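You operate a simulated robot arm through the tools that you are given. There is no shell and no other tool.

You run a simulated robot arm. Do the job below in one go: nothing can be reset, and whatever is moved stays where it is left.

## Task
Let the air off the tested tank, free it and stand it on the mat that the screen calls for.
Fine: GOOD goes on the good mat, LEAK on the rework mat, in its middle and lined up with it; shut the vent again.

Only the result counts: the job must be done as asked and must still hold three seconds after the hand-in. Knocking over, shifting, dropping, spilling or breaking anything else fails it.

## Robot
A 6-joint arm with a two-finger gripper, fixed in place. Base frame: the origin is at the foot of the arm, x ahead of it, y to its left, z up; the work surface is at about z = 80. Lengths are in cm, angles in rad, forces in N, time in s.
Its first joint turns from -2.897 to 2.897 rad. Payload 3.43 kg.
Tool frame: the origin (TCP) lies between the finger pads and is the grasp point; the fingertips stand 2 cm ahead of it; z points along the fingers, y is the line along which they close. Largest opening 19 cm; the body of the gripper starts 24.8 cm behind the TCP.
Orientation is that of the tool frame in the base frame, as a unit quaternion [w, x, y, z]. With the fingers straight down and closing along the base's y, the tool's x points along the base's -x, its y along +y and its z along -z.

## Interface
- The arm moves only by the tool arm_command. Its argument "series" is a list of rows, each a list of 7 numbers: the closure, from 0 (fully open) to 1 (shut), then the shift along the base's x, y, z in cm, then the turn, a rotation vector about the base's x, y, z in rad. In form: [[gripper, dx, dy, dz, ax, ay, az], ...]. A call has 1 to 20 rows; each row shifts and turns the commanded pose from where the row before left it. A row lasts 0.2 s, in which the tool goes at most 5 cm and 0.15 rad; a call with a longer step from one row to the next is refused whole, and so is a gripper value outside its range. Where a pose cannot be reached the arm comes as near as it can. A force on the tool above 40 N (or 10 N above the force at the start of the call, whichever is more), or a blocked arm, ends the call early, and 0.2 s more pass. The fingers move at their own pace (about 15.3 cm/s each) and stop on an object; they squeeze with about 37 N. The grip force told is the motor's: it shows also when the fingers shut on nothing. Time passes only in rows, and 0.2 s behind the last, so rows that do not move let the fingers close. It gives the time, the measured TCP pose, the force on the tool (base axes), the opening and the grip force at its end, in the units of the frame above (readings bear some noise), with the torque about the TCP (base axes, N m) and any sound that the robot's microphone picked up, and new pictures: "views" is both (left out), scene, wrist or none.
- Cameras (640 x 400 px; columns grow to the right, rows downward): "scene" is fixed at [5.02, -50.06, 150.9]; the picture's right is [0.08, -1.00, 0.00], its down [-0.62, -0.05, -0.78] and it looks along [0.78, 0.06, -0.62] (base axes); focal length 291 px, centre (320, 200). "wrist" rides on the gripper at [7, -0.8, -28.8] in the tool frame; the picture's right is [0.12, 0.99, 0.00], its down [-0.96, 0.12, -0.25] and it looks along [-0.24, 0.03, 0.97] (tool axes); focal length 261 px, centre (320, 200). There is no depth. A picture from a camera that has moved, and an enlarged one, comes with that camera's place and axes in the base frame and with its lens.
- move_column(by): slides the trunk up (or, below 0, down) by that many cm; the arm rides with it, the base frame stays. It gives what a move gives, with no picture.
- inspect(camera, box): a new picture of the part [left, top, right, bottom] of that camera's present view, enlarged. It takes no simulated time.
- sign_off(): hands the job in; it is judged then, once.

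Nothing tells you positions but the pictures and the camera data. Unless the task says otherwise, let go and move clear before handing in.

The tools are called as a command line: name --pt "numbers of a row" for each row, then --argument value for the rest, lists and objects as JSON in quotes. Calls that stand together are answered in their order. arm_command: Moves the arm, as the interface text tells. Its arguments: {"type":"object","properties":{"series":{"type":"array","items":{"type":"array","items":{"type":"number"}}},"views":{"type":"string","enum":["both","scene","wrist","none"]}},"required":["series"]} The other tools are called the same way: move_column (by) slides the trunk up or down; inspect (camera, box) takes an enlarged picture of a part of a camera's view; sign_off () hands the job in.

At the start:

```text
time_s: 0.0
position: [61.38, -27.23, 128.0]
tcp_rot: [0.0, 0.0, 1.0, 0.0]
ft_force: [0.8, -0.3, 0.3]
ft_torque: [-0.02, 0.01, 0.0]
opening: 19.04
gripper_force: 0.1
trunk travel left (down, up): [-37.5, 6.5]
```

scene: 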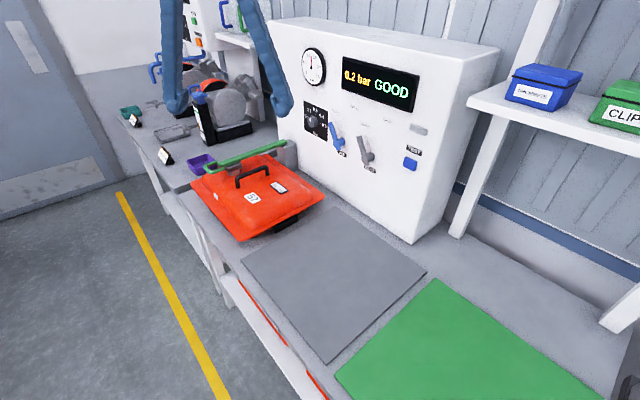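
wrist: 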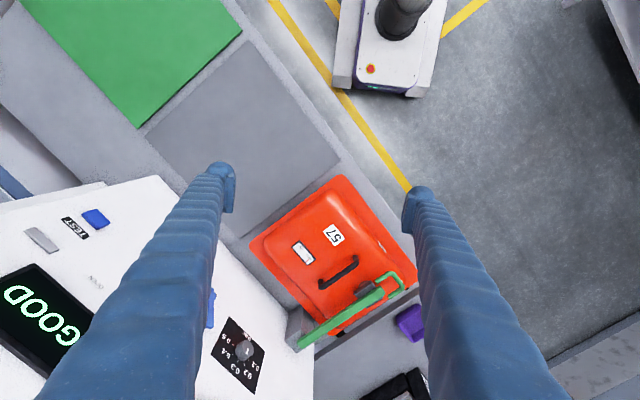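

I see a red tank (57) clamped by a green lever clamp, next to a tester whose screen reads 0.2 bar GOOD. A grey mat and a green mat are to the right. I'll look closer before moving.

inspect --camera "scene" --box '[270, 20, 470, 200]'

inspect --camera "scene" --box '[170, 120, 340, 250]'

inspect --camera "wrist" --box '[220, 160, 440, 360]'

inspect --camera "scene" --box '[220, 180, 620, 400]'

```text
2.22 times, centred on (370, 110) of scene
camera zoom: at [5.02, -50.06, 150.9], right [0.08, -1.0, 0.0], down [-0.62, -0.05, -0.78], along [0.78, 0.06, -0.62], focal length 646 px, centre (209, 400)
```

zoom: 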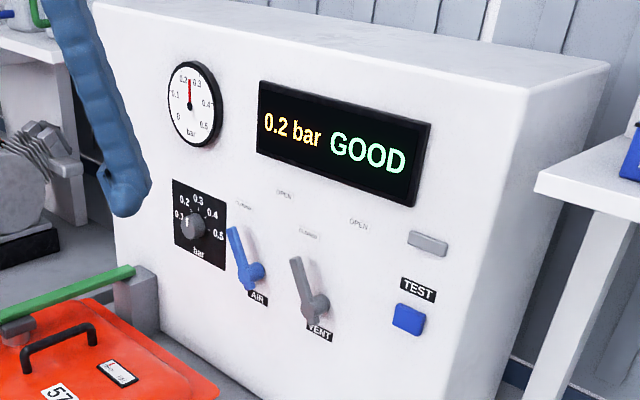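

```text
3.08 times, centred on (255, 185) of scene
camera zoom: at [5.02, -50.06, 150.9], right [0.08, -1.0, 0.0], down [-0.62, -0.05, -0.78], along [0.78, 0.06, -0.62], focal length 895 px, centre (520, 246)
```

zoom: 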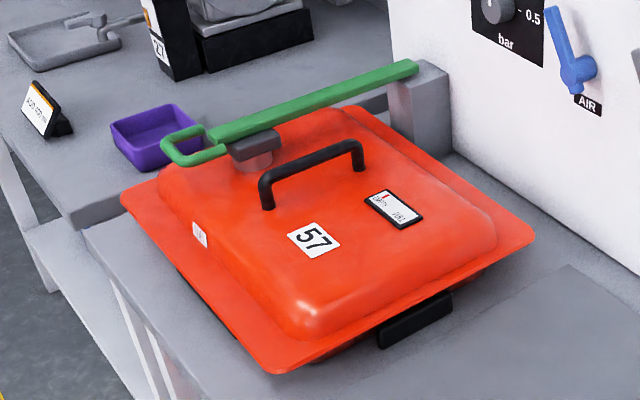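

```text
2.00 times, centred on (330, 260) of wrist
camera zoom: at [54.38, -27.88, 156.69], right [-0.12, 0.99, 0.0], down [0.96, 0.12, 0.25], along [0.24, 0.03, -0.97], focal length 521 px, centre (300, 80)
```

zoom: 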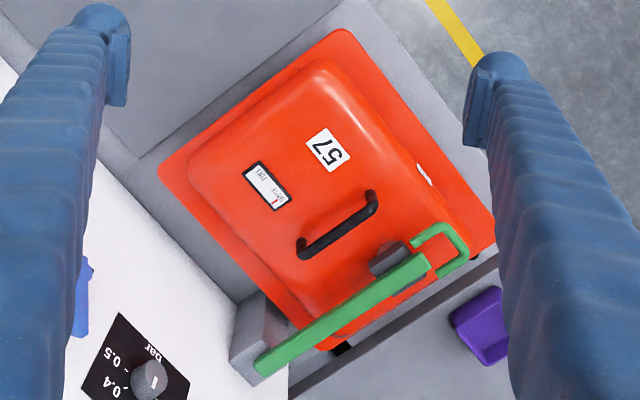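

```text
1.60 times, centred on (420, 290) of scene
camera zoom: at [5.02, -50.06, 150.9], right [0.08, -1.0, 0.0], down [-0.62, -0.05, -0.78], along [0.78, 0.06, -0.62], focal length 465 px, centre (160, 56)
```

zoom: 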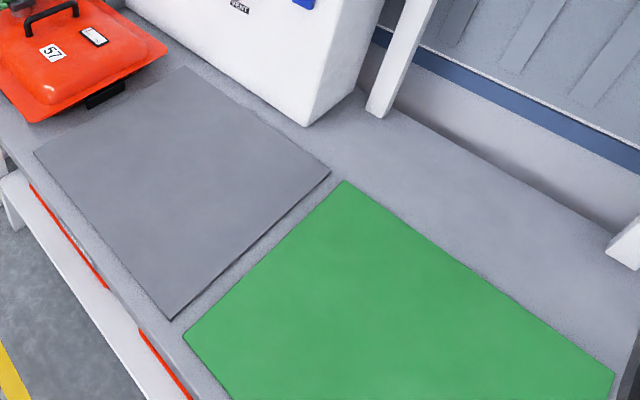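

The screen calls for GOOD, so the tank should go on the good mat. I'll check the lever labels, the clamp and any mat labels at higher zoom.

inspect --camera "scene" --box '[325, 95, 385, 170]'

inspect --camera "scene" --box '[290, 40, 350, 140]'

inspect --camera "scene" --box '[190, 130, 310, 200]'

inspect --camera "scene" --box '[220, 260, 340, 400]'

inspect --camera "scene" --box '[100, 50, 260, 180]'

inspect --camera "wrist" --box '[280, 240, 440, 370]'

inspect --camera "wrist" --box '[0, 180, 260, 400]'

```text
5.33 times, centred on (355, 132) of scene
camera zoom: at [5.02, -50.06, 150.9], right [0.08, -1.0, 0.0], down [-0.62, -0.05, -0.78], along [0.78, 0.06, -0.62], focal length 1551 px, centre (133, 560)
```

zoom: 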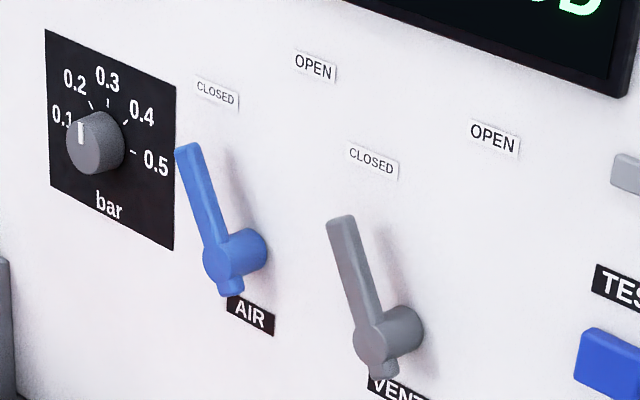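

```text
4.00 times, centred on (320, 90) of scene
camera zoom: at [5.02, -50.06, 150.9], right [0.08, -1.0, 0.0], down [-0.62, -0.05, -0.78], along [0.78, 0.06, -0.62], focal length 1163 px, centre (320, 640)
```

zoom: 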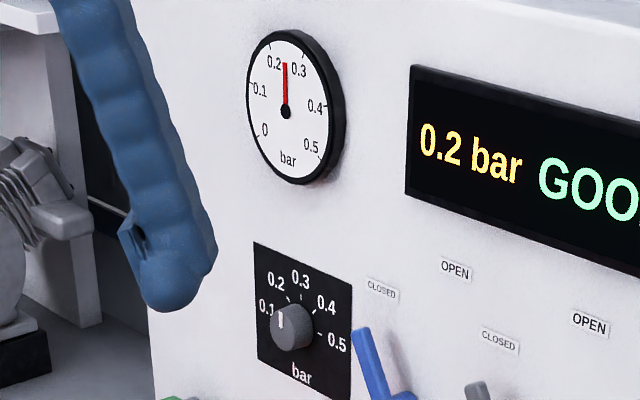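

```text
5.33 times, centred on (250, 165) of scene
camera zoom: at [5.02, -50.06, 150.9], right [0.08, -1.0, 0.0], down [-0.62, -0.05, -0.78], along [0.78, 0.06, -0.62], focal length 1551 px, centre (693, 387)
```

zoom: 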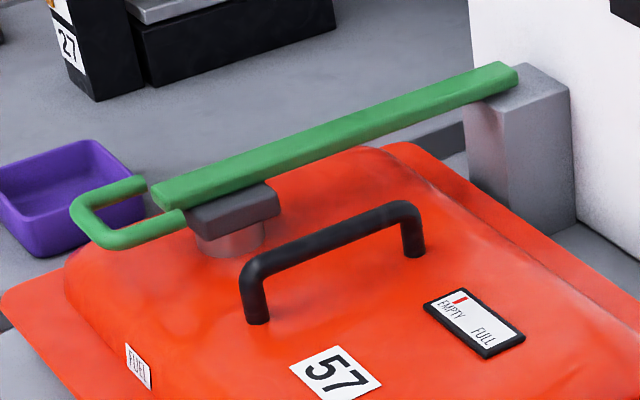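

```text
2.86 times, centred on (280, 330) of scene
camera zoom: at [5.02, -50.06, 150.9], right [0.08, -1.0, 0.0], down [-0.62, -0.05, -0.78], along [0.78, 0.06, -0.62], focal length 831 px, centre (434, -171)
```

zoom: 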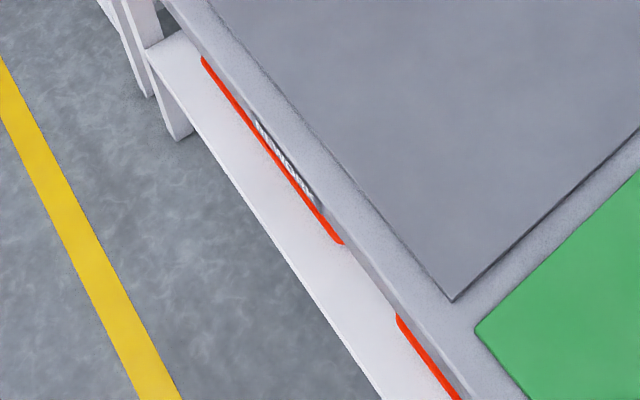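

```text
3.08 times, centred on (180, 115) of scene
camera zoom: at [5.02, -50.06, 150.9], right [0.08, -1.0, 0.0], down [-0.62, -0.05, -0.78], along [0.78, 0.06, -0.62], focal length 895 px, centre (751, 462)
```

zoom: 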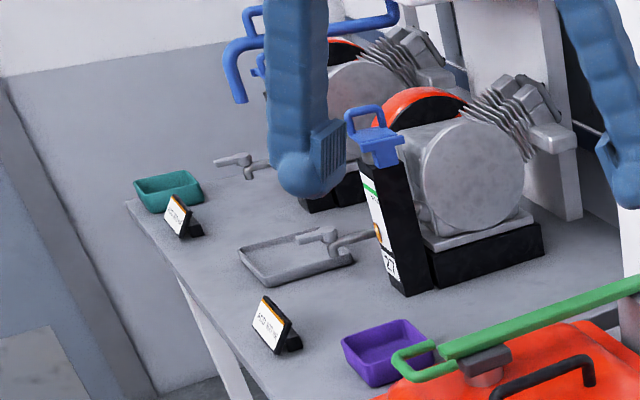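

```text
3.08 times, centred on (360, 305) of wrist
camera zoom: at [54.38, -27.88, 156.69], right [-0.12, 0.99, 0.0], down [0.96, 0.12, 0.25], along [0.24, 0.03, -0.97], focal length 802 px, centre (197, -123)
```

zoom: 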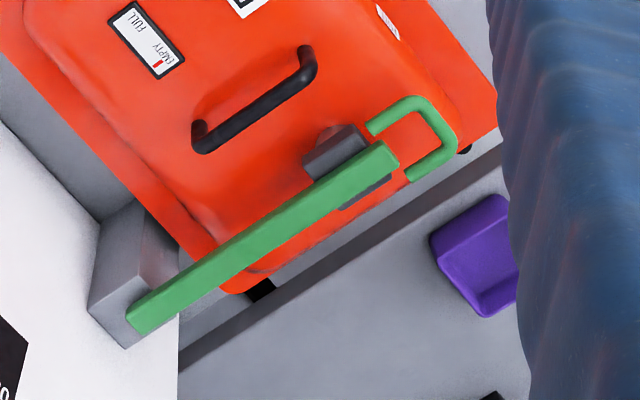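

```text
1.82 times, centred on (130, 290) of wrist
camera zoom: at [54.38, -27.88, 156.69], right [-0.12, 0.99, 0.0], down [0.96, 0.12, 0.25], along [0.24, 0.03, -0.97], focal length 474 px, centre (666, 36)
```

zoom: 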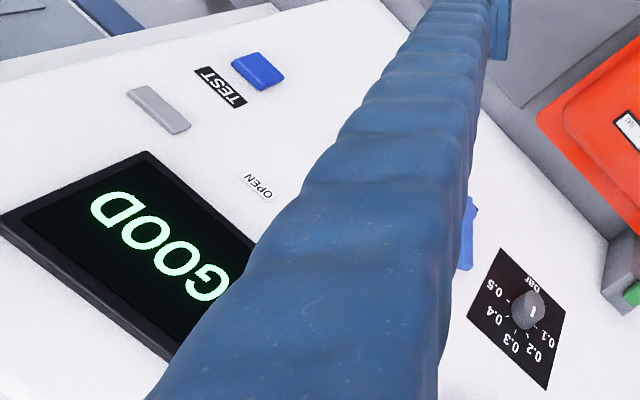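

I need to read the labels on the bench front below the mats, so I'll zoom in there.

inspect --camera "scene" --box '[235, 275, 285, 335]'

inspect --camera "scene" --box '[290, 350, 350, 400]'

inspect --camera "wrist" --box '[180, 0, 420, 180]'

inspect --camera "scene" --box '[300, 80, 460, 190]'

inspect --camera "scene" --box '[490, 40, 640, 140]'

```text
6.67 times, centred on (260, 305) of scene
camera zoom: at [5.02, -50.06, 150.9], right [0.08, -1.0, 0.0], down [-0.62, -0.05, -0.78], along [0.78, 0.06, -0.62], focal length 1938 px, centre (720, -500)
```

zoom: 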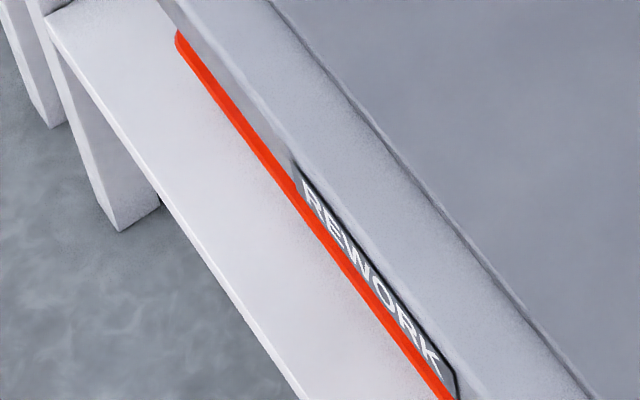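

```text
8.00 times, centred on (320, 375) of scene
camera zoom: at [5.02, -50.06, 150.9], right [0.08, -1.0, 0.0], down [-0.62, -0.05, -0.78], along [0.78, 0.06, -0.62], focal length 2326 px, centre (320, -1200)
```

zoom: 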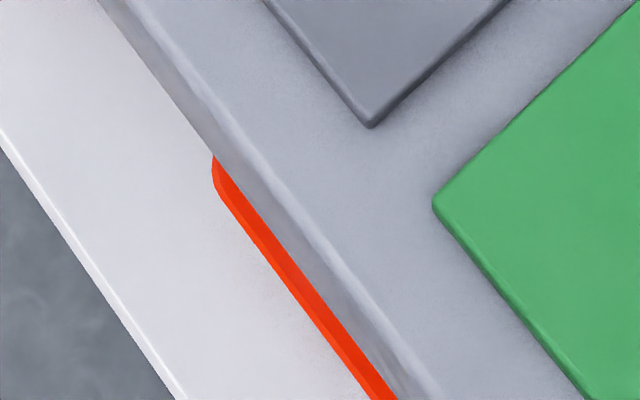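

```text
2.22 times, centred on (300, 90) of wrist
camera zoom: at [54.38, -27.88, 156.69], right [-0.12, 0.99, 0.0], down [0.96, 0.12, 0.25], along [0.24, 0.03, -0.97], focal length 579 px, centre (364, 444)
```

zoom: 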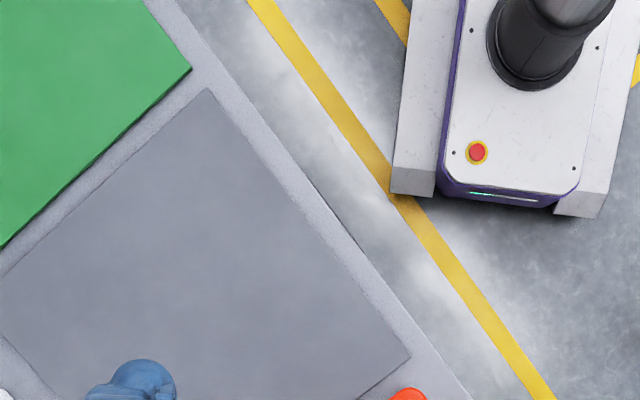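

```text
3.64 times, centred on (380, 135) of scene
camera zoom: at [5.02, -50.06, 150.9], right [0.08, -1.0, 0.0], down [-0.62, -0.05, -0.78], along [0.78, 0.06, -0.62], focal length 1057 px, centre (102, 436)
```

zoom: 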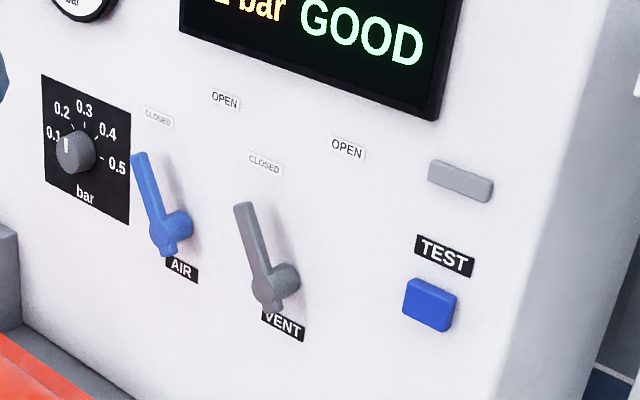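

```text
4.00 times, centred on (565, 90) of scene
camera zoom: at [5.02, -50.06, 150.9], right [0.08, -1.0, 0.0], down [-0.62, -0.05, -0.78], along [0.78, 0.06, -0.62], focal length 1163 px, centre (-660, 640)
```

zoom: 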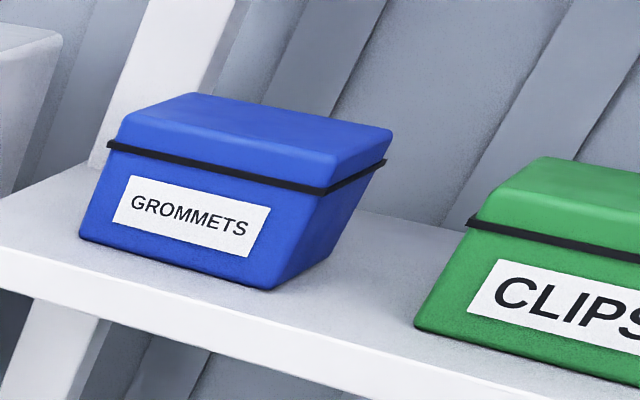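

The front label under the grey mat reads REWORK, so the green mat is the good one; both valve levers point to CLOSED. I place the vent lever hub near (87,-59,104) with its tip up-left. I'll turn the tool to point horizontally at the panel, in front of the vent lever.

arm_command --pt "0.68 2.0 -2.6 -1.5 0 0 -0.131" --pt "0.68 2.0 -2.6 -1.5 0 0 -0.131" --pt "0.68 2.0 -2.6 -1.5 0 0 -0.131" --pt "0.68 2.0 -2.6 -1.5 0 0 -0.131" --pt "0.68 2.0 -2.6 -1.5 0 0 -0.131" --pt "0.68 2.0 -2.6 -1.5 0 0 -0.1304" --pt "0.68 0 0 0 0 0 0"

```text
time_s: 1.6
position: [73.35, -42.73, 119.31]
tcp_rot: [0.0, 0.384, 0.923, 0.001]
ft_force: [-0.3, -0.5, 0.9]
ft_torque: [-0.01, -0.05, -0.05]
opening: 6.07
gripper_force: 0.0
trunk travel left (down, up): [-37.5, 6.5]
camera wrist: at [67.83, -38.23, 148.04], right [0.62, 0.79, 0.0], down [0.76, -0.6, 0.25], along [0.19, -0.15, -0.97], focal length 261 px, centre (320, 200)
```

scene: 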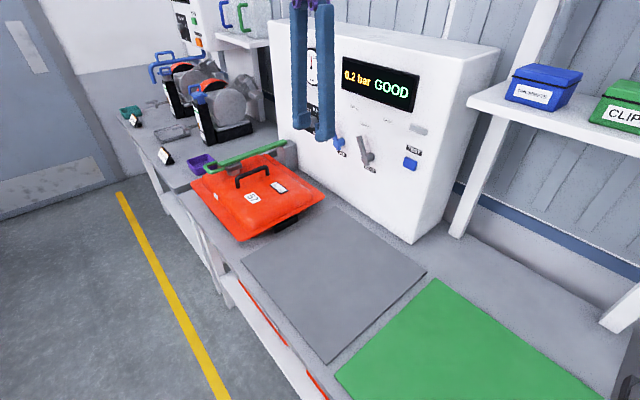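
wrist: 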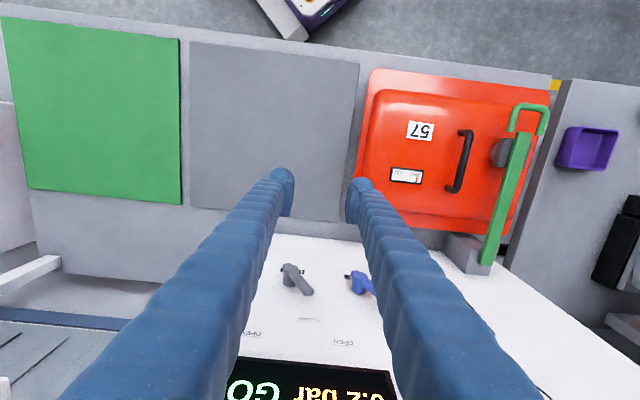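

The view is now square with the bench. Next I'll tilt the tool up so the fingers point at the panel.

arm_command --pt "0.68 0 0 0 -0.101 -0.101 0" --pt "0.68 0 0 0 -0.101 -0.101 0" --pt "0.68 0 0 0 -0.101 -0.101 0" --pt "0.68 0 0 0 -0.101 -0.101 0" --pt "0.68 0 0 0 -0.101 -0.101 0" --pt "0.68 0 0 0 -0.101 -0.101 0" --pt "0.68 0 0 0 -0.101 -0.101 0" --pt "0.68 0 0 0 -0.101 -0.101 0" --pt "0.68 0 0 0 -0.101 -0.101 0" --pt "0.68 0 0 0 -0.101 -0.101 0" --pt "0.68 0 0 0 -0.101 -0.101 0" --pt "0.68 0 0 0 0 0 0"

```text
time_s: 4.2
position: [80.87, -45.4, 126.75]
tcp_rot: [0.59, 0.286, 0.69, -0.307]
ft_force: [-0.2, 0.3, -0.3]
ft_torque: [0.03, 0.02, 0.09]
opening: 6.07
gripper_force: 0.0
out of reach, approached as far as the arm can: row 5, 8, 9, 10, 11
trunk travel left (down, up): [-37.5, 6.5]
camera wrist: at [60.93, -23.74, 123.1], right [0.74, 0.65, -0.2], down [0.07, 0.23, 0.97], along [0.67, -0.73, 0.13], focal length 261 px, centre (320, 200)
```

scene: 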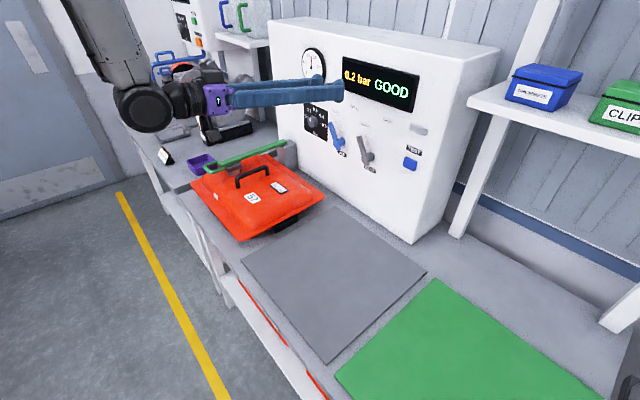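
wrist: 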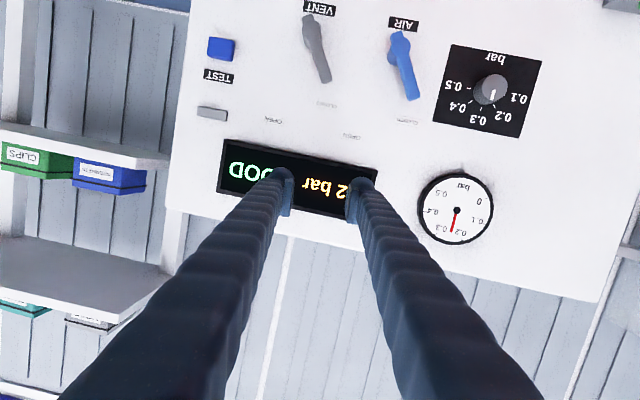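

The arm ran short of the commanded pose, since the shoulder sits high for a level tool. I'll lower the trunk so the tool arrives at lever height with the same arm posture; nothing is underneath it.

move_column --by -16

arm_command --pt "0.68 0 0 0 0 0 0"

```text
time_s: 6.0
position: [81.07, -45.35, 110.43]
tcp_rot: [0.589, 0.286, 0.691, -0.307]
ft_force: [-0.4, 0.1, -0.2]
ft_torque: [-0.01, 0.02, 0.01]
opening: 6.09
gripper_force: 0.1
trunk travel left (down, up): [-21.5, 22.5]
```

```text
time_s: 6.4
position: [81.11, -45.37, 110.51]
tcp_rot: [0.589, 0.285, 0.691, -0.307]
ft_force: [0.0, -0.1, 0.2]
ft_torque: [0.0, -0.03, -0.01]
opening: 6.07
gripper_force: 0.1
trunk travel left (down, up): [-21.5, 22.5]
camera wrist: at [61.12, -23.72, 106.97], right [0.73, 0.65, -0.21], down [0.07, 0.23, 0.97], along [0.67, -0.73, 0.13], focal length 261 px, centre (320, 200)
```

scene: 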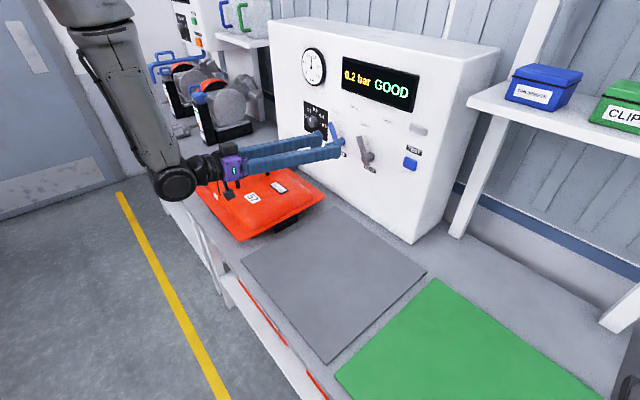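
wrist: 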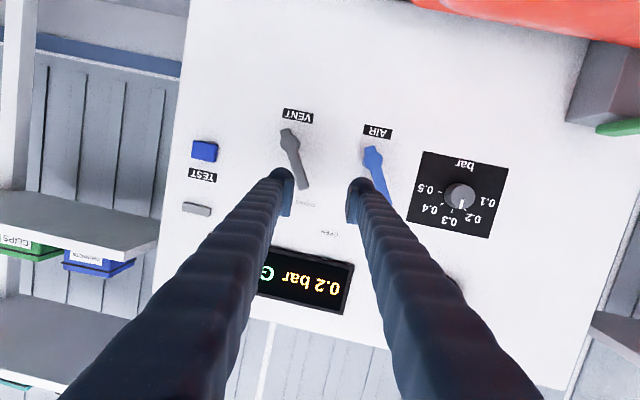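

The lever sits slightly right of centre between the fingers as seen by the wrist camera. I'll level the tool, move right to s≈-20.5, and advance partway toward the lever.

arm_command --pt "0.68 0.5 -2.19 -0.38 -0.0055 -0.0355 0.0215" --pt "0.68 0.5 -2.19 -0.38 -0.0055 -0.0355 0.0215" --pt "0.68 0.5 -2.19 -0.38 -0.0055 -0.0355 0.0215" --pt "0.68 0.5 -2.19 -0.38 -0.0055 -0.0355 0.0215" --pt "0.68 0 0 0 0 0 0"

```text
time_s: 7.5
position: [88.63, -54.08, 112.97]
tcp_rot: [0.638, 0.265, 0.663, -0.288]
ft_force: [-17.0, 9.4, 5.8]
ft_torque: [-0.01, -0.3, 0.58]
opening: 6.03
gripper_force: 0.0
out of reach, approached as far as the arm can: row 1, 2, 3, 4
trunk travel left (down, up): [-21.5, 22.5]
stopped in row 5: the force on the tool passed its limit at 109 N (the readings are from after the stop); the commanded pose is now the measured one
camera wrist: at [67.76, -34.07, 106.4], right [0.71, 0.69, -0.16], down [-0.05, 0.27, 0.96], along [0.7, -0.67, 0.22], focal length 261 px, centre (320, 200)
```

scene: 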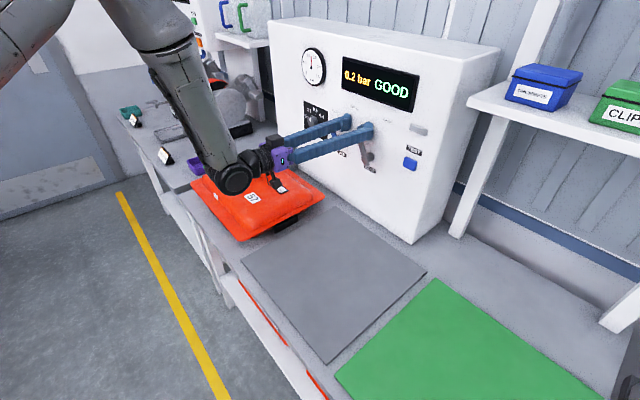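
wrist: 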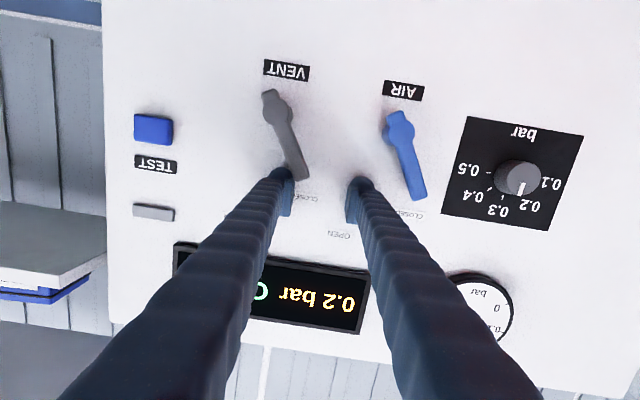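

The arm overran its commanded point because a level tool at this trunk height is at its reach limit, and the right finger bumped the lever or panel without turning the lever. I'll back off while tilting the fingers down a little and rising.

arm_command --pt "0.68 -1.5 1.5 1.0 0.03 0.03 0" --pt "0.68 -1.5 1.5 1.5 0.03 0.03 0" --pt "0.68 -1.5 1.5 1.5 0.03 0.03 0" --pt "0.68 -1.0 1.0 2.0 0.03 0.03 0" --pt "0.68 0 0 2.0 0.0 0.0 0" --pt "0.68 0 0 0 0 0 0"

```text
time_s: 8.8
position: [83.38, -48.58, 120.54]
tcp_rot: [0.58, 0.285, 0.717, -0.263]
ft_force: [0.2, 0.4, 0.2]
ft_torque: [0.0, -0.01, 0.04]
opening: 6.09
gripper_force: 0.1
trunk travel left (down, up): [-21.5, 22.5]
camera wrist: at [62.1, -28.12, 119.21], right [0.69, 0.71, -0.16], down [0.07, 0.15, 0.99], along [0.72, -0.69, 0.05], focal length 261 px, centre (320, 200)
```

scene: 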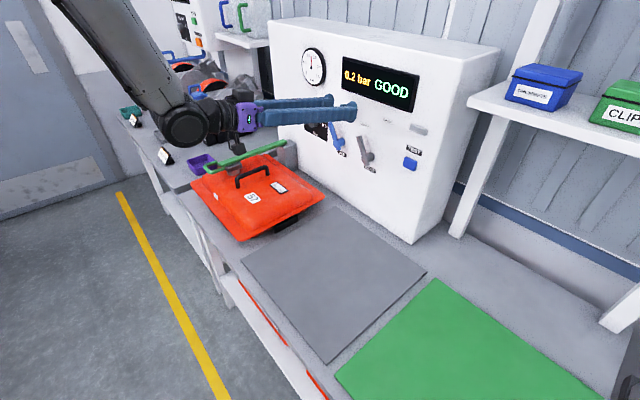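
wrist: 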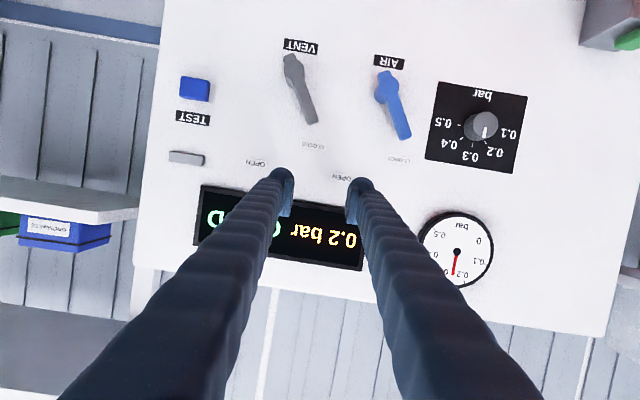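

Clear of the panel and within reach again. I'll lower the trunk so the same posture puts the fingers at lever height.

move_column --by -11

arm_command --pt "0.68 0 0 0 0 0 0"

```text
time_s: 10.3
position: [83.44, -48.7, 109.55]
tcp_rot: [0.58, 0.285, 0.717, -0.262]
ft_force: [0.5, 0.3, -0.3]
ft_torque: [-0.01, 0.02, 0.0]
opening: 6.08
gripper_force: 0.1
trunk travel left (down, up): [-10.5, 33.5]
```

```text
time_s: 10.7
position: [83.44, -48.77, 109.5]
tcp_rot: [0.579, 0.285, 0.717, -0.263]
ft_force: [0.1, 0.0, 0.3]
ft_torque: [0.0, 0.01, -0.02]
opening: 6.1
gripper_force: 0.1
trunk travel left (down, up): [-10.5, 33.5]
camera wrist: at [62.09, -28.12, 108.21], right [0.69, 0.71, -0.16], down [0.07, 0.16, 0.99], along [0.72, -0.69, 0.06], focal length 261 px, centre (320, 200)
```

scene: 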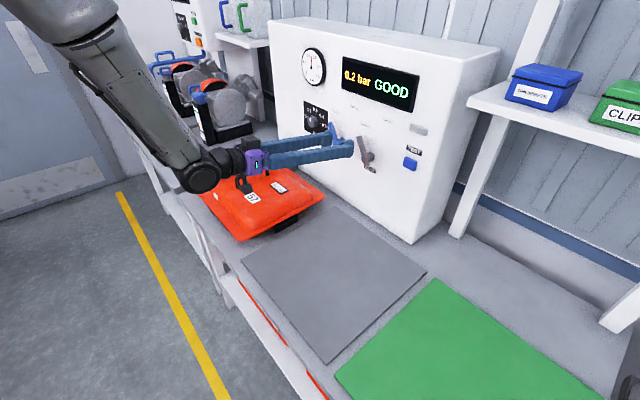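
wrist: 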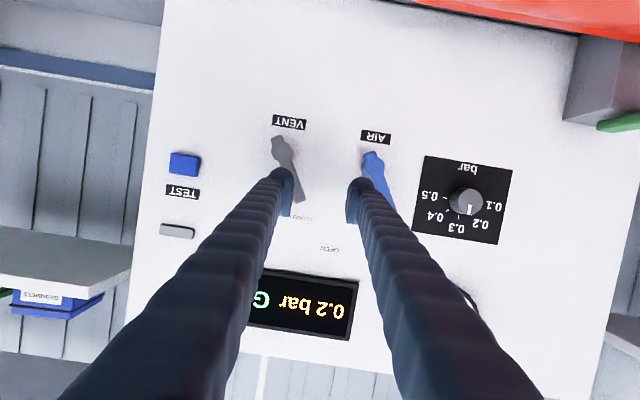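

The lever is at s≈-21 at mid-height and the tool at s≈-24.5. I'll sidestep to centre it between the fingers before advancing.

arm_command --pt "0.68 -1.25 -1.25 -0.1 0 0 0" --pt "0.68 -1.25 -1.25 -0.1 0 0 0" --pt "0.68 0 0 0 0 0 0"

```text
time_s: 11.5
position: [80.99, -51.2, 109.37]
tcp_rot: [0.58, 0.285, 0.717, -0.262]
ft_force: [-0.9, -0.6, 0.1]
ft_torque: [-0.03, 0.0, 0.06]
opening: 6.09
gripper_force: 0.1
trunk travel left (down, up): [-10.5, 33.5]
camera wrist: at [59.62, -30.7, 107.99], right [0.69, 0.71, -0.16], down [0.07, 0.15, 0.99], along [0.72, -0.69, 0.05], focal length 261 px, centre (320, 200)
```

scene: 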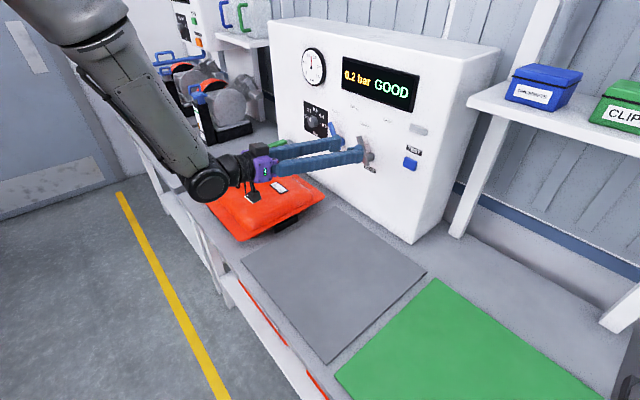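
wrist: 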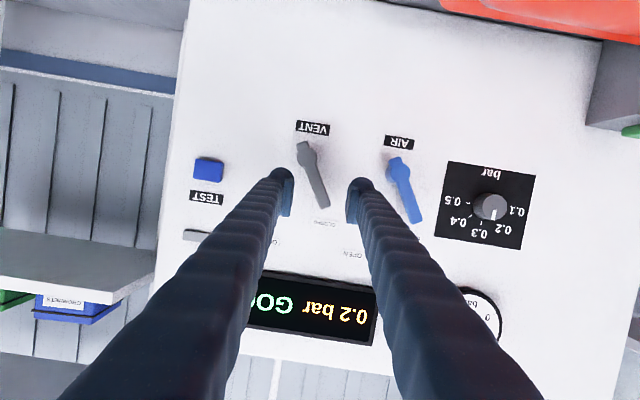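

The lever is centred between the fingers. I'll advance about 7 cm so the fingertips straddle it.

arm_command --pt "0.68 1.25 -1.25 0 0 0 0" --pt "0.68 1.25 -1.25 0 0 0 0" --pt "0.68 1.25 -1.25 0 0 0 0" --pt "0.68 1.2 -1.2 0 0 0 0" --pt "0.68 0 0 0 0 0 0"

```text
time_s: 12.7
position: [85.79, -56.25, 109.43]
tcp_rot: [0.579, 0.285, 0.717, -0.263]
ft_force: [-0.1, 0.0, -0.1]
ft_torque: [-0.05, -0.05, 0.0]
opening: 6.09
gripper_force: 0.1
trunk travel left (down, up): [-10.5, 33.5]
camera wrist: at [64.47, -35.71, 107.99], right [0.69, 0.71, -0.16], down [0.07, 0.16, 0.99], along [0.72, -0.69, 0.06], focal length 261 px, centre (320, 200)
```

scene: 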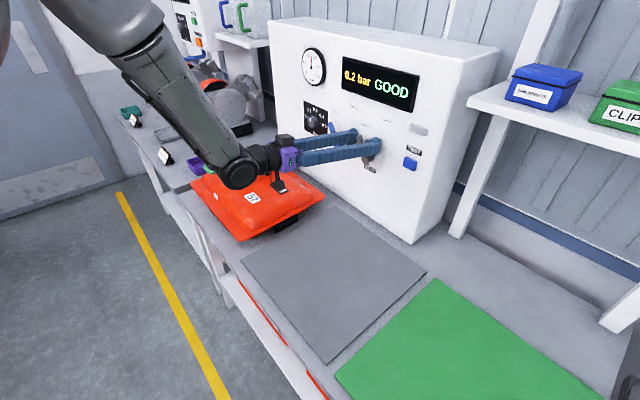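
wrist: 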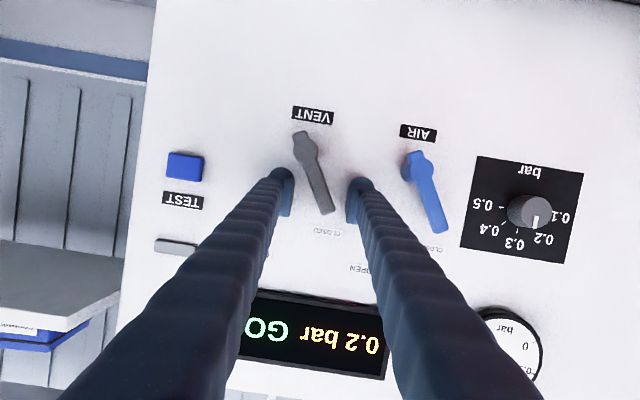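

The fingers look to be on both sides of the lever. I'll zoom to check the depth.

inspect --camera "wrist" --box '[250, 90, 400, 240]'

inspect --camera "scene" --box '[310, 100, 420, 190]'

```text
2.67 times, centred on (325, 165) of wrist
camera zoom: at [64.47, -35.71, 107.99], right [0.69, 0.71, -0.16], down [0.07, 0.16, 0.99], along [0.72, -0.69, 0.06], focal length 695 px, centre (307, 293)
```

zoom: 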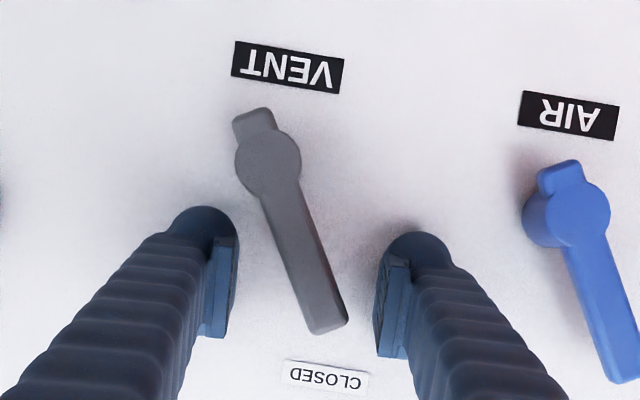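

```text
4.44 times, centred on (365, 145) of scene
camera zoom: at [5.02, -50.06, 150.9], right [0.08, -1.0, 0.0], down [-0.62, -0.05, -0.78], along [0.78, 0.06, -0.62], focal length 1292 px, centre (120, 444)
```

zoom: 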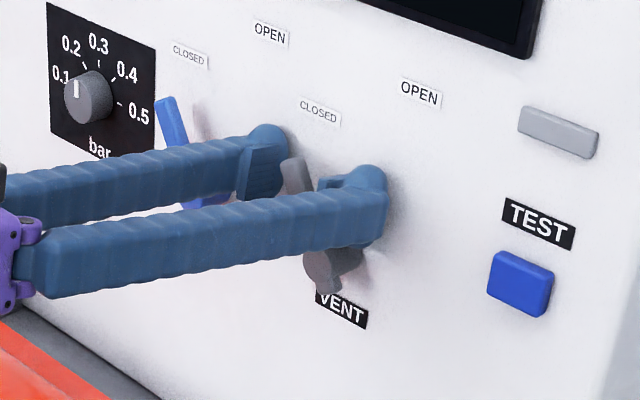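

The lever is well between the fingertips. I'll push it to the right toward OPEN in small steps.

arm_command --pt "0.68 -0.7 -0.7 0 0 0 0" --pt "0.68 -0.7 -0.7 0 0 0 0" --pt "0.68 -0.7 -0.7 0 0 0 0" --pt "0.68 -0.7 -0.7 0 0 0 0" --pt "0.68 0 0 0 0 0 0"

inspect --camera "wrist" --box '[220, 90, 400, 240]'

inspect --camera "scene" --box '[290, 40, 430, 190]'

```text
time_s: 13.9
position: [83.11, -59.02, 109.4]
tcp_rot: [0.58, 0.285, 0.717, -0.262]
ft_force: [-0.1, -0.7, 0.9]
ft_torque: [0.0, -0.02, 0.06]
opening: 6.09
gripper_force: 0.1
trunk travel left (down, up): [-10.5, 33.5]
camera wrist: at [61.77, -38.44, 108.01], right [0.69, 0.71, -0.16], down [0.07, 0.15, 0.99], along [0.72, -0.69, 0.05], focal length 261 px, centre (320, 200)
```

scene: 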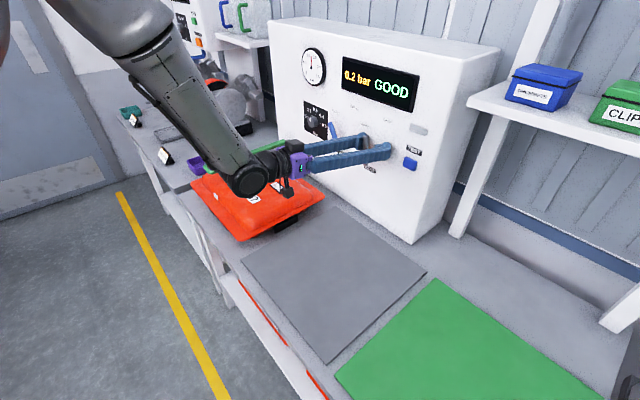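
wrist: 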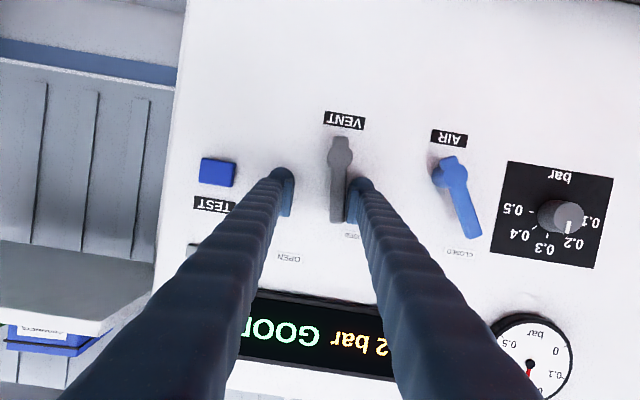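

```text
2.67 times, centred on (310, 165) of wrist
camera zoom: at [61.77, -38.44, 108.01], right [0.69, 0.71, -0.16], down [0.07, 0.15, 0.99], along [0.72, -0.69, 0.05], focal length 695 px, centre (347, 293)
```

zoom: 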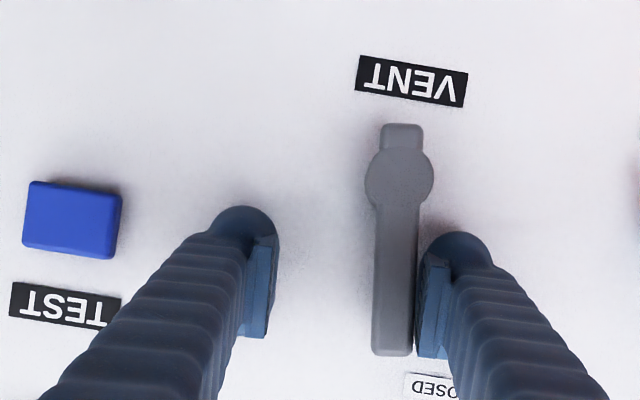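

```text
2.67 times, centred on (360, 115) of scene
camera zoom: at [5.02, -50.06, 150.9], right [0.08, -1.0, 0.0], down [-0.62, -0.05, -0.78], along [0.78, 0.06, -0.62], focal length 775 px, centre (213, 427)
```

zoom: 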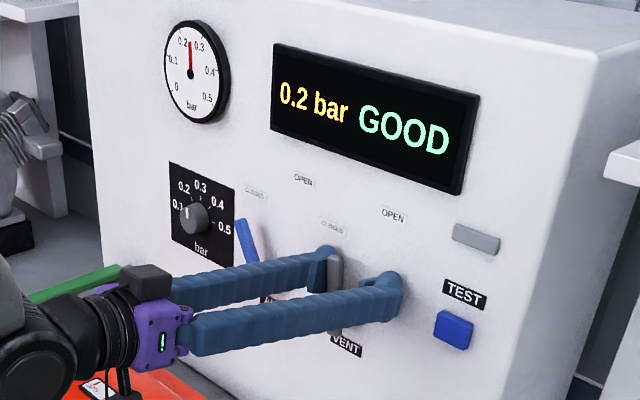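

The lever has turned to about upright with little force. To stay clear of the TEST button I'll narrow the finger gap (which also pushes the lever on), then continue right.

arm_command --pt "0.83 0 0 0 0 0 0" --pt "0.83 0 0 0 0 0 0" --pt "0.83 -0.5 -0.5 -0.2 0 0 0" --pt "0.83 -0.5 -0.5 -0.2 0 0 0" --pt "0.83 0 0 0 0 0 0"

inspect --camera "wrist" --box '[220, 90, 400, 240]'

inspect --camera "scene" --box '[290, 40, 430, 190]'

```text
time_s: 15.1
position: [82.31, -59.84, 109.34]
tcp_rot: [0.58, 0.283, 0.717, -0.262]
ft_force: [14.4, 9.9, 13.7]
ft_torque: [0.17, -0.75, -0.13]
opening: 4.17
gripper_force: 7.8
trunk travel left (down, up): [-10.5, 33.5]
camera wrist: at [60.83, -39.36, 107.74], right [0.69, 0.71, -0.16], down [0.07, 0.16, 0.98], along [0.72, -0.69, 0.06], focal length 261 px, centre (320, 200)
```

scene: 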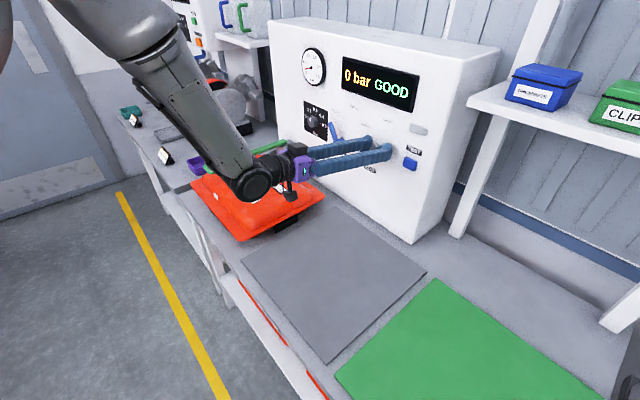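
wrist: 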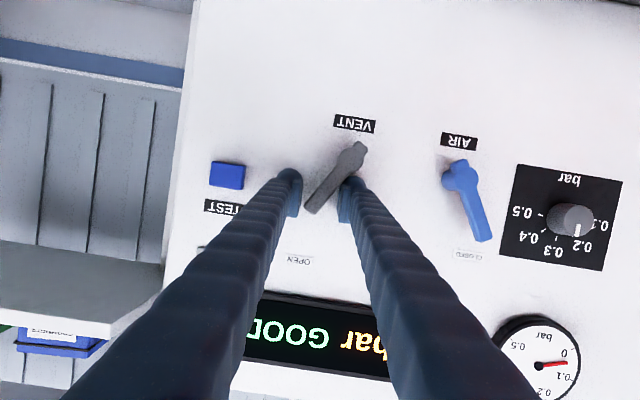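

```text
2.67 times, centred on (310, 165) of wrist
camera zoom: at [60.83, -39.36, 107.74], right [0.69, 0.71, -0.16], down [0.07, 0.16, 0.98], along [0.72, -0.69, 0.06], focal length 695 px, centre (347, 293)
```

zoom: 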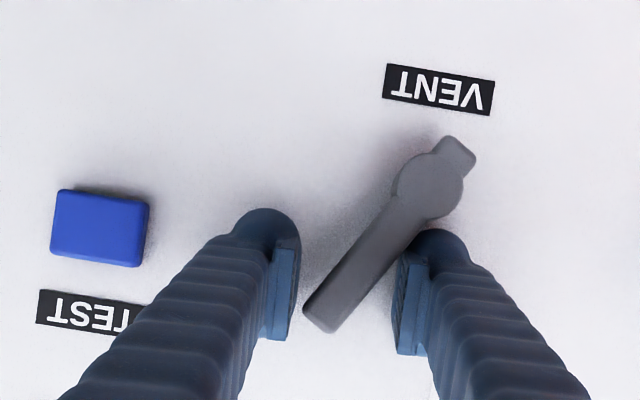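

```text
2.67 times, centred on (360, 115) of scene
camera zoom: at [5.02, -50.06, 150.9], right [0.08, -1.0, 0.0], down [-0.62, -0.05, -0.78], along [0.78, 0.06, -0.62], focal length 775 px, centre (213, 427)
```

zoom: 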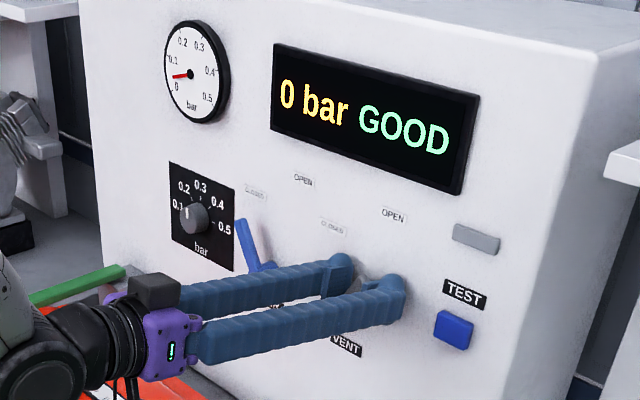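

The vent is open and the screen has dropped to 0 bar with the needle nearly at zero. I'll ease the squeeze on the lever and wait for the needle to settle.

arm_command --pt "0.76 0.15 0.15 0 0 0 0" --pt "0.76 0 0 0 0 0 0" --pt "0.76 0 0 0 0 0 0" --pt "0.76 0 0 0 0 0 0" --pt "0.76 0 0 0 0 0 0" --pt "0.76 0 0 0 0 0 0" --pt "0.76 0 0 0 0 0 0" --pt "0.76 0 0 0 0 0 0" --pt "0.76 0 0 0 0 0 0" --pt "0.76 0 0 0 0 0 0" --pt "0.76 0 0 0 0 0 0" --pt "0.76 0 0 0 0 0 0" --pt "0.76 0 0 0 0 0 0" --pt "0.76 0 0 0 0 0 0" --pt "0.76 0 0 0 0 0 0"

inspect --camera "wrist" --box '[220, 90, 400, 240]'

inspect --camera "scene" --box '[290, 40, 430, 190]'

```text
time_s: 18.3
position: [82.28, -59.83, 109.01]
tcp_rot: [0.58, 0.285, 0.717, -0.263]
ft_force: [-0.2, 0.2, -1.6]
ft_torque: [-0.01, 0.0, 0.01]
opening: 4.57
gripper_force: 0.0
trunk travel left (down, up): [-10.5, 33.5]
camera wrist: at [60.9, -39.24, 107.61], right [0.69, 0.71, -0.16], down [0.07, 0.16, 0.99], along [0.72, -0.69, 0.05], focal length 261 px, centre (320, 200)
```

scene: 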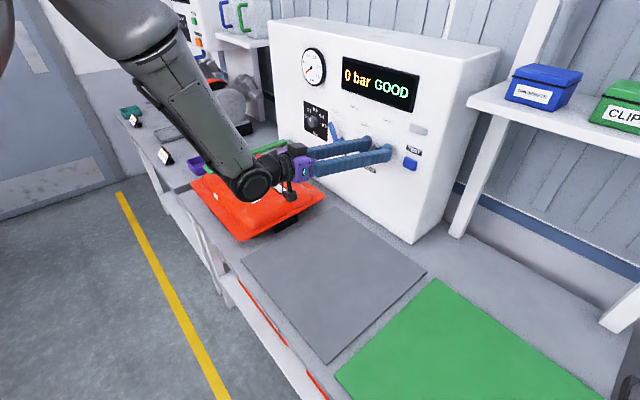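
wrist: 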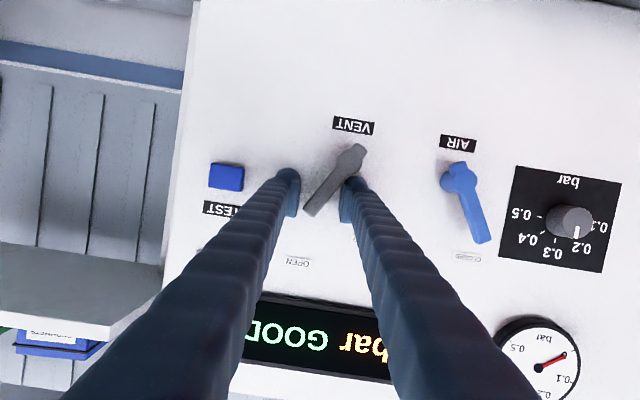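

```text
2.67 times, centred on (310, 165) of wrist
camera zoom: at [60.9, -39.24, 107.61], right [0.69, 0.71, -0.16], down [0.07, 0.16, 0.99], along [0.72, -0.69, 0.05], focal length 695 px, centre (347, 293)
```

zoom: 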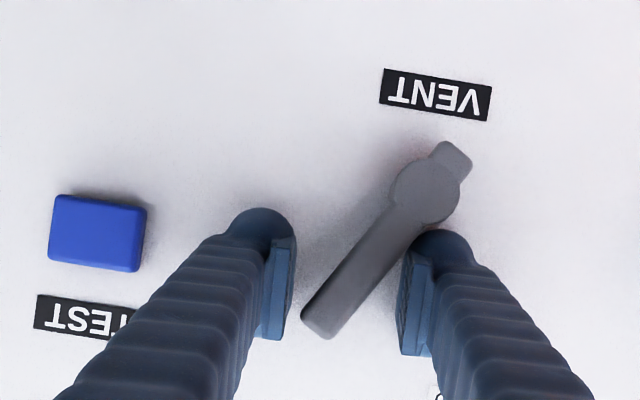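

```text
2.67 times, centred on (360, 115) of scene
camera zoom: at [5.02, -50.06, 150.9], right [0.08, -1.0, 0.0], down [-0.62, -0.05, -0.78], along [0.78, 0.06, -0.62], focal length 775 px, centre (213, 427)
```

zoom: 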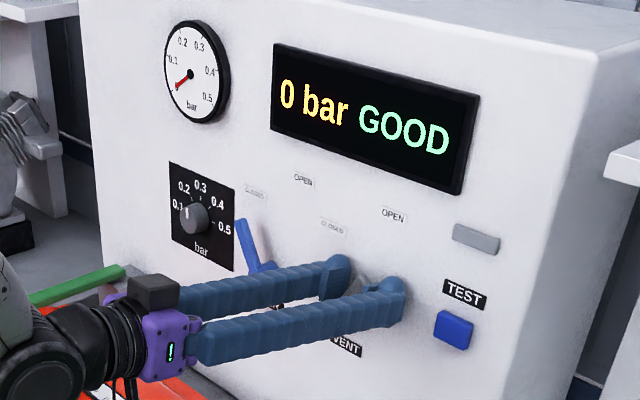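

The gauge and screen both read 0. I'll now push the vent lever back left to CLOSED with the right finger.

arm_command --pt "0.76 0.55 0.55 0 0 0 0" --pt "0.76 0.55 0.55 0 0 0 0" --pt "0.76 0.55 0.55 0 0 0 0" --pt "0.76 0.55 0.55 0 0 0 0" --pt "0.76 0.55 0.55 0 0 0 0" --pt "0.76 0.55 0.55 0 0 0 0" --pt "0.76 0.3 0.3 0 0 0 0" --pt "0.76 0 0 0 0 0 0"

inspect --camera "wrist" --box '[220, 90, 400, 240]'

inspect --camera "scene" --box '[290, 40, 430, 190]'

```text
time_s: 20.1
position: [85.97, -56.09, 109.03]
tcp_rot: [0.58, 0.285, 0.717, -0.262]
ft_force: [-1.4, -0.7, 1.1]
ft_torque: [-0.03, 0.04, -0.02]
opening: 4.64
gripper_force: 0.5
trunk travel left (down, up): [-10.5, 33.5]
camera wrist: at [64.51, -35.64, 107.64], right [0.69, 0.71, -0.16], down [0.07, 0.16, 0.99], along [0.72, -0.69, 0.06], focal length 261 px, centre (320, 200)
```

scene: 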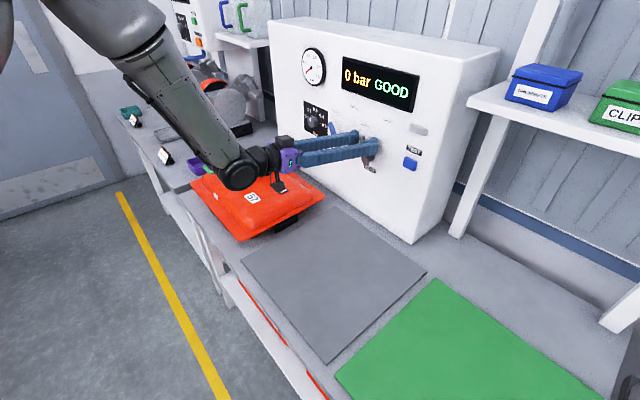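
wrist: 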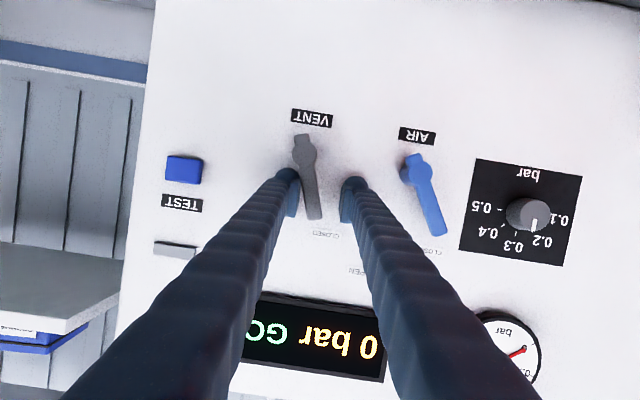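

```text
2.67 times, centred on (310, 165) of wrist
camera zoom: at [64.51, -35.64, 107.64], right [0.69, 0.71, -0.16], down [0.07, 0.16, 0.99], along [0.72, -0.69, 0.06], focal length 695 px, centre (347, 293)
```

zoom: 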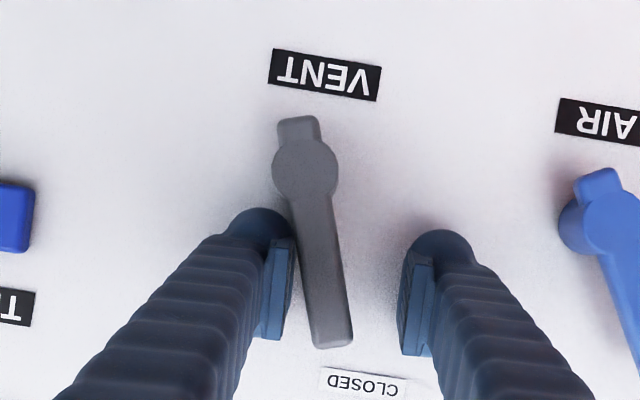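

```text
2.67 times, centred on (360, 115) of scene
camera zoom: at [5.02, -50.06, 150.9], right [0.08, -1.0, 0.0], down [-0.62, -0.05, -0.78], along [0.78, 0.06, -0.62], focal length 775 px, centre (213, 427)
```

zoom: 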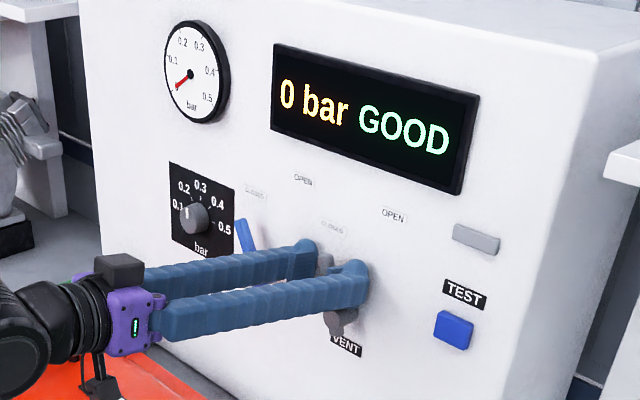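

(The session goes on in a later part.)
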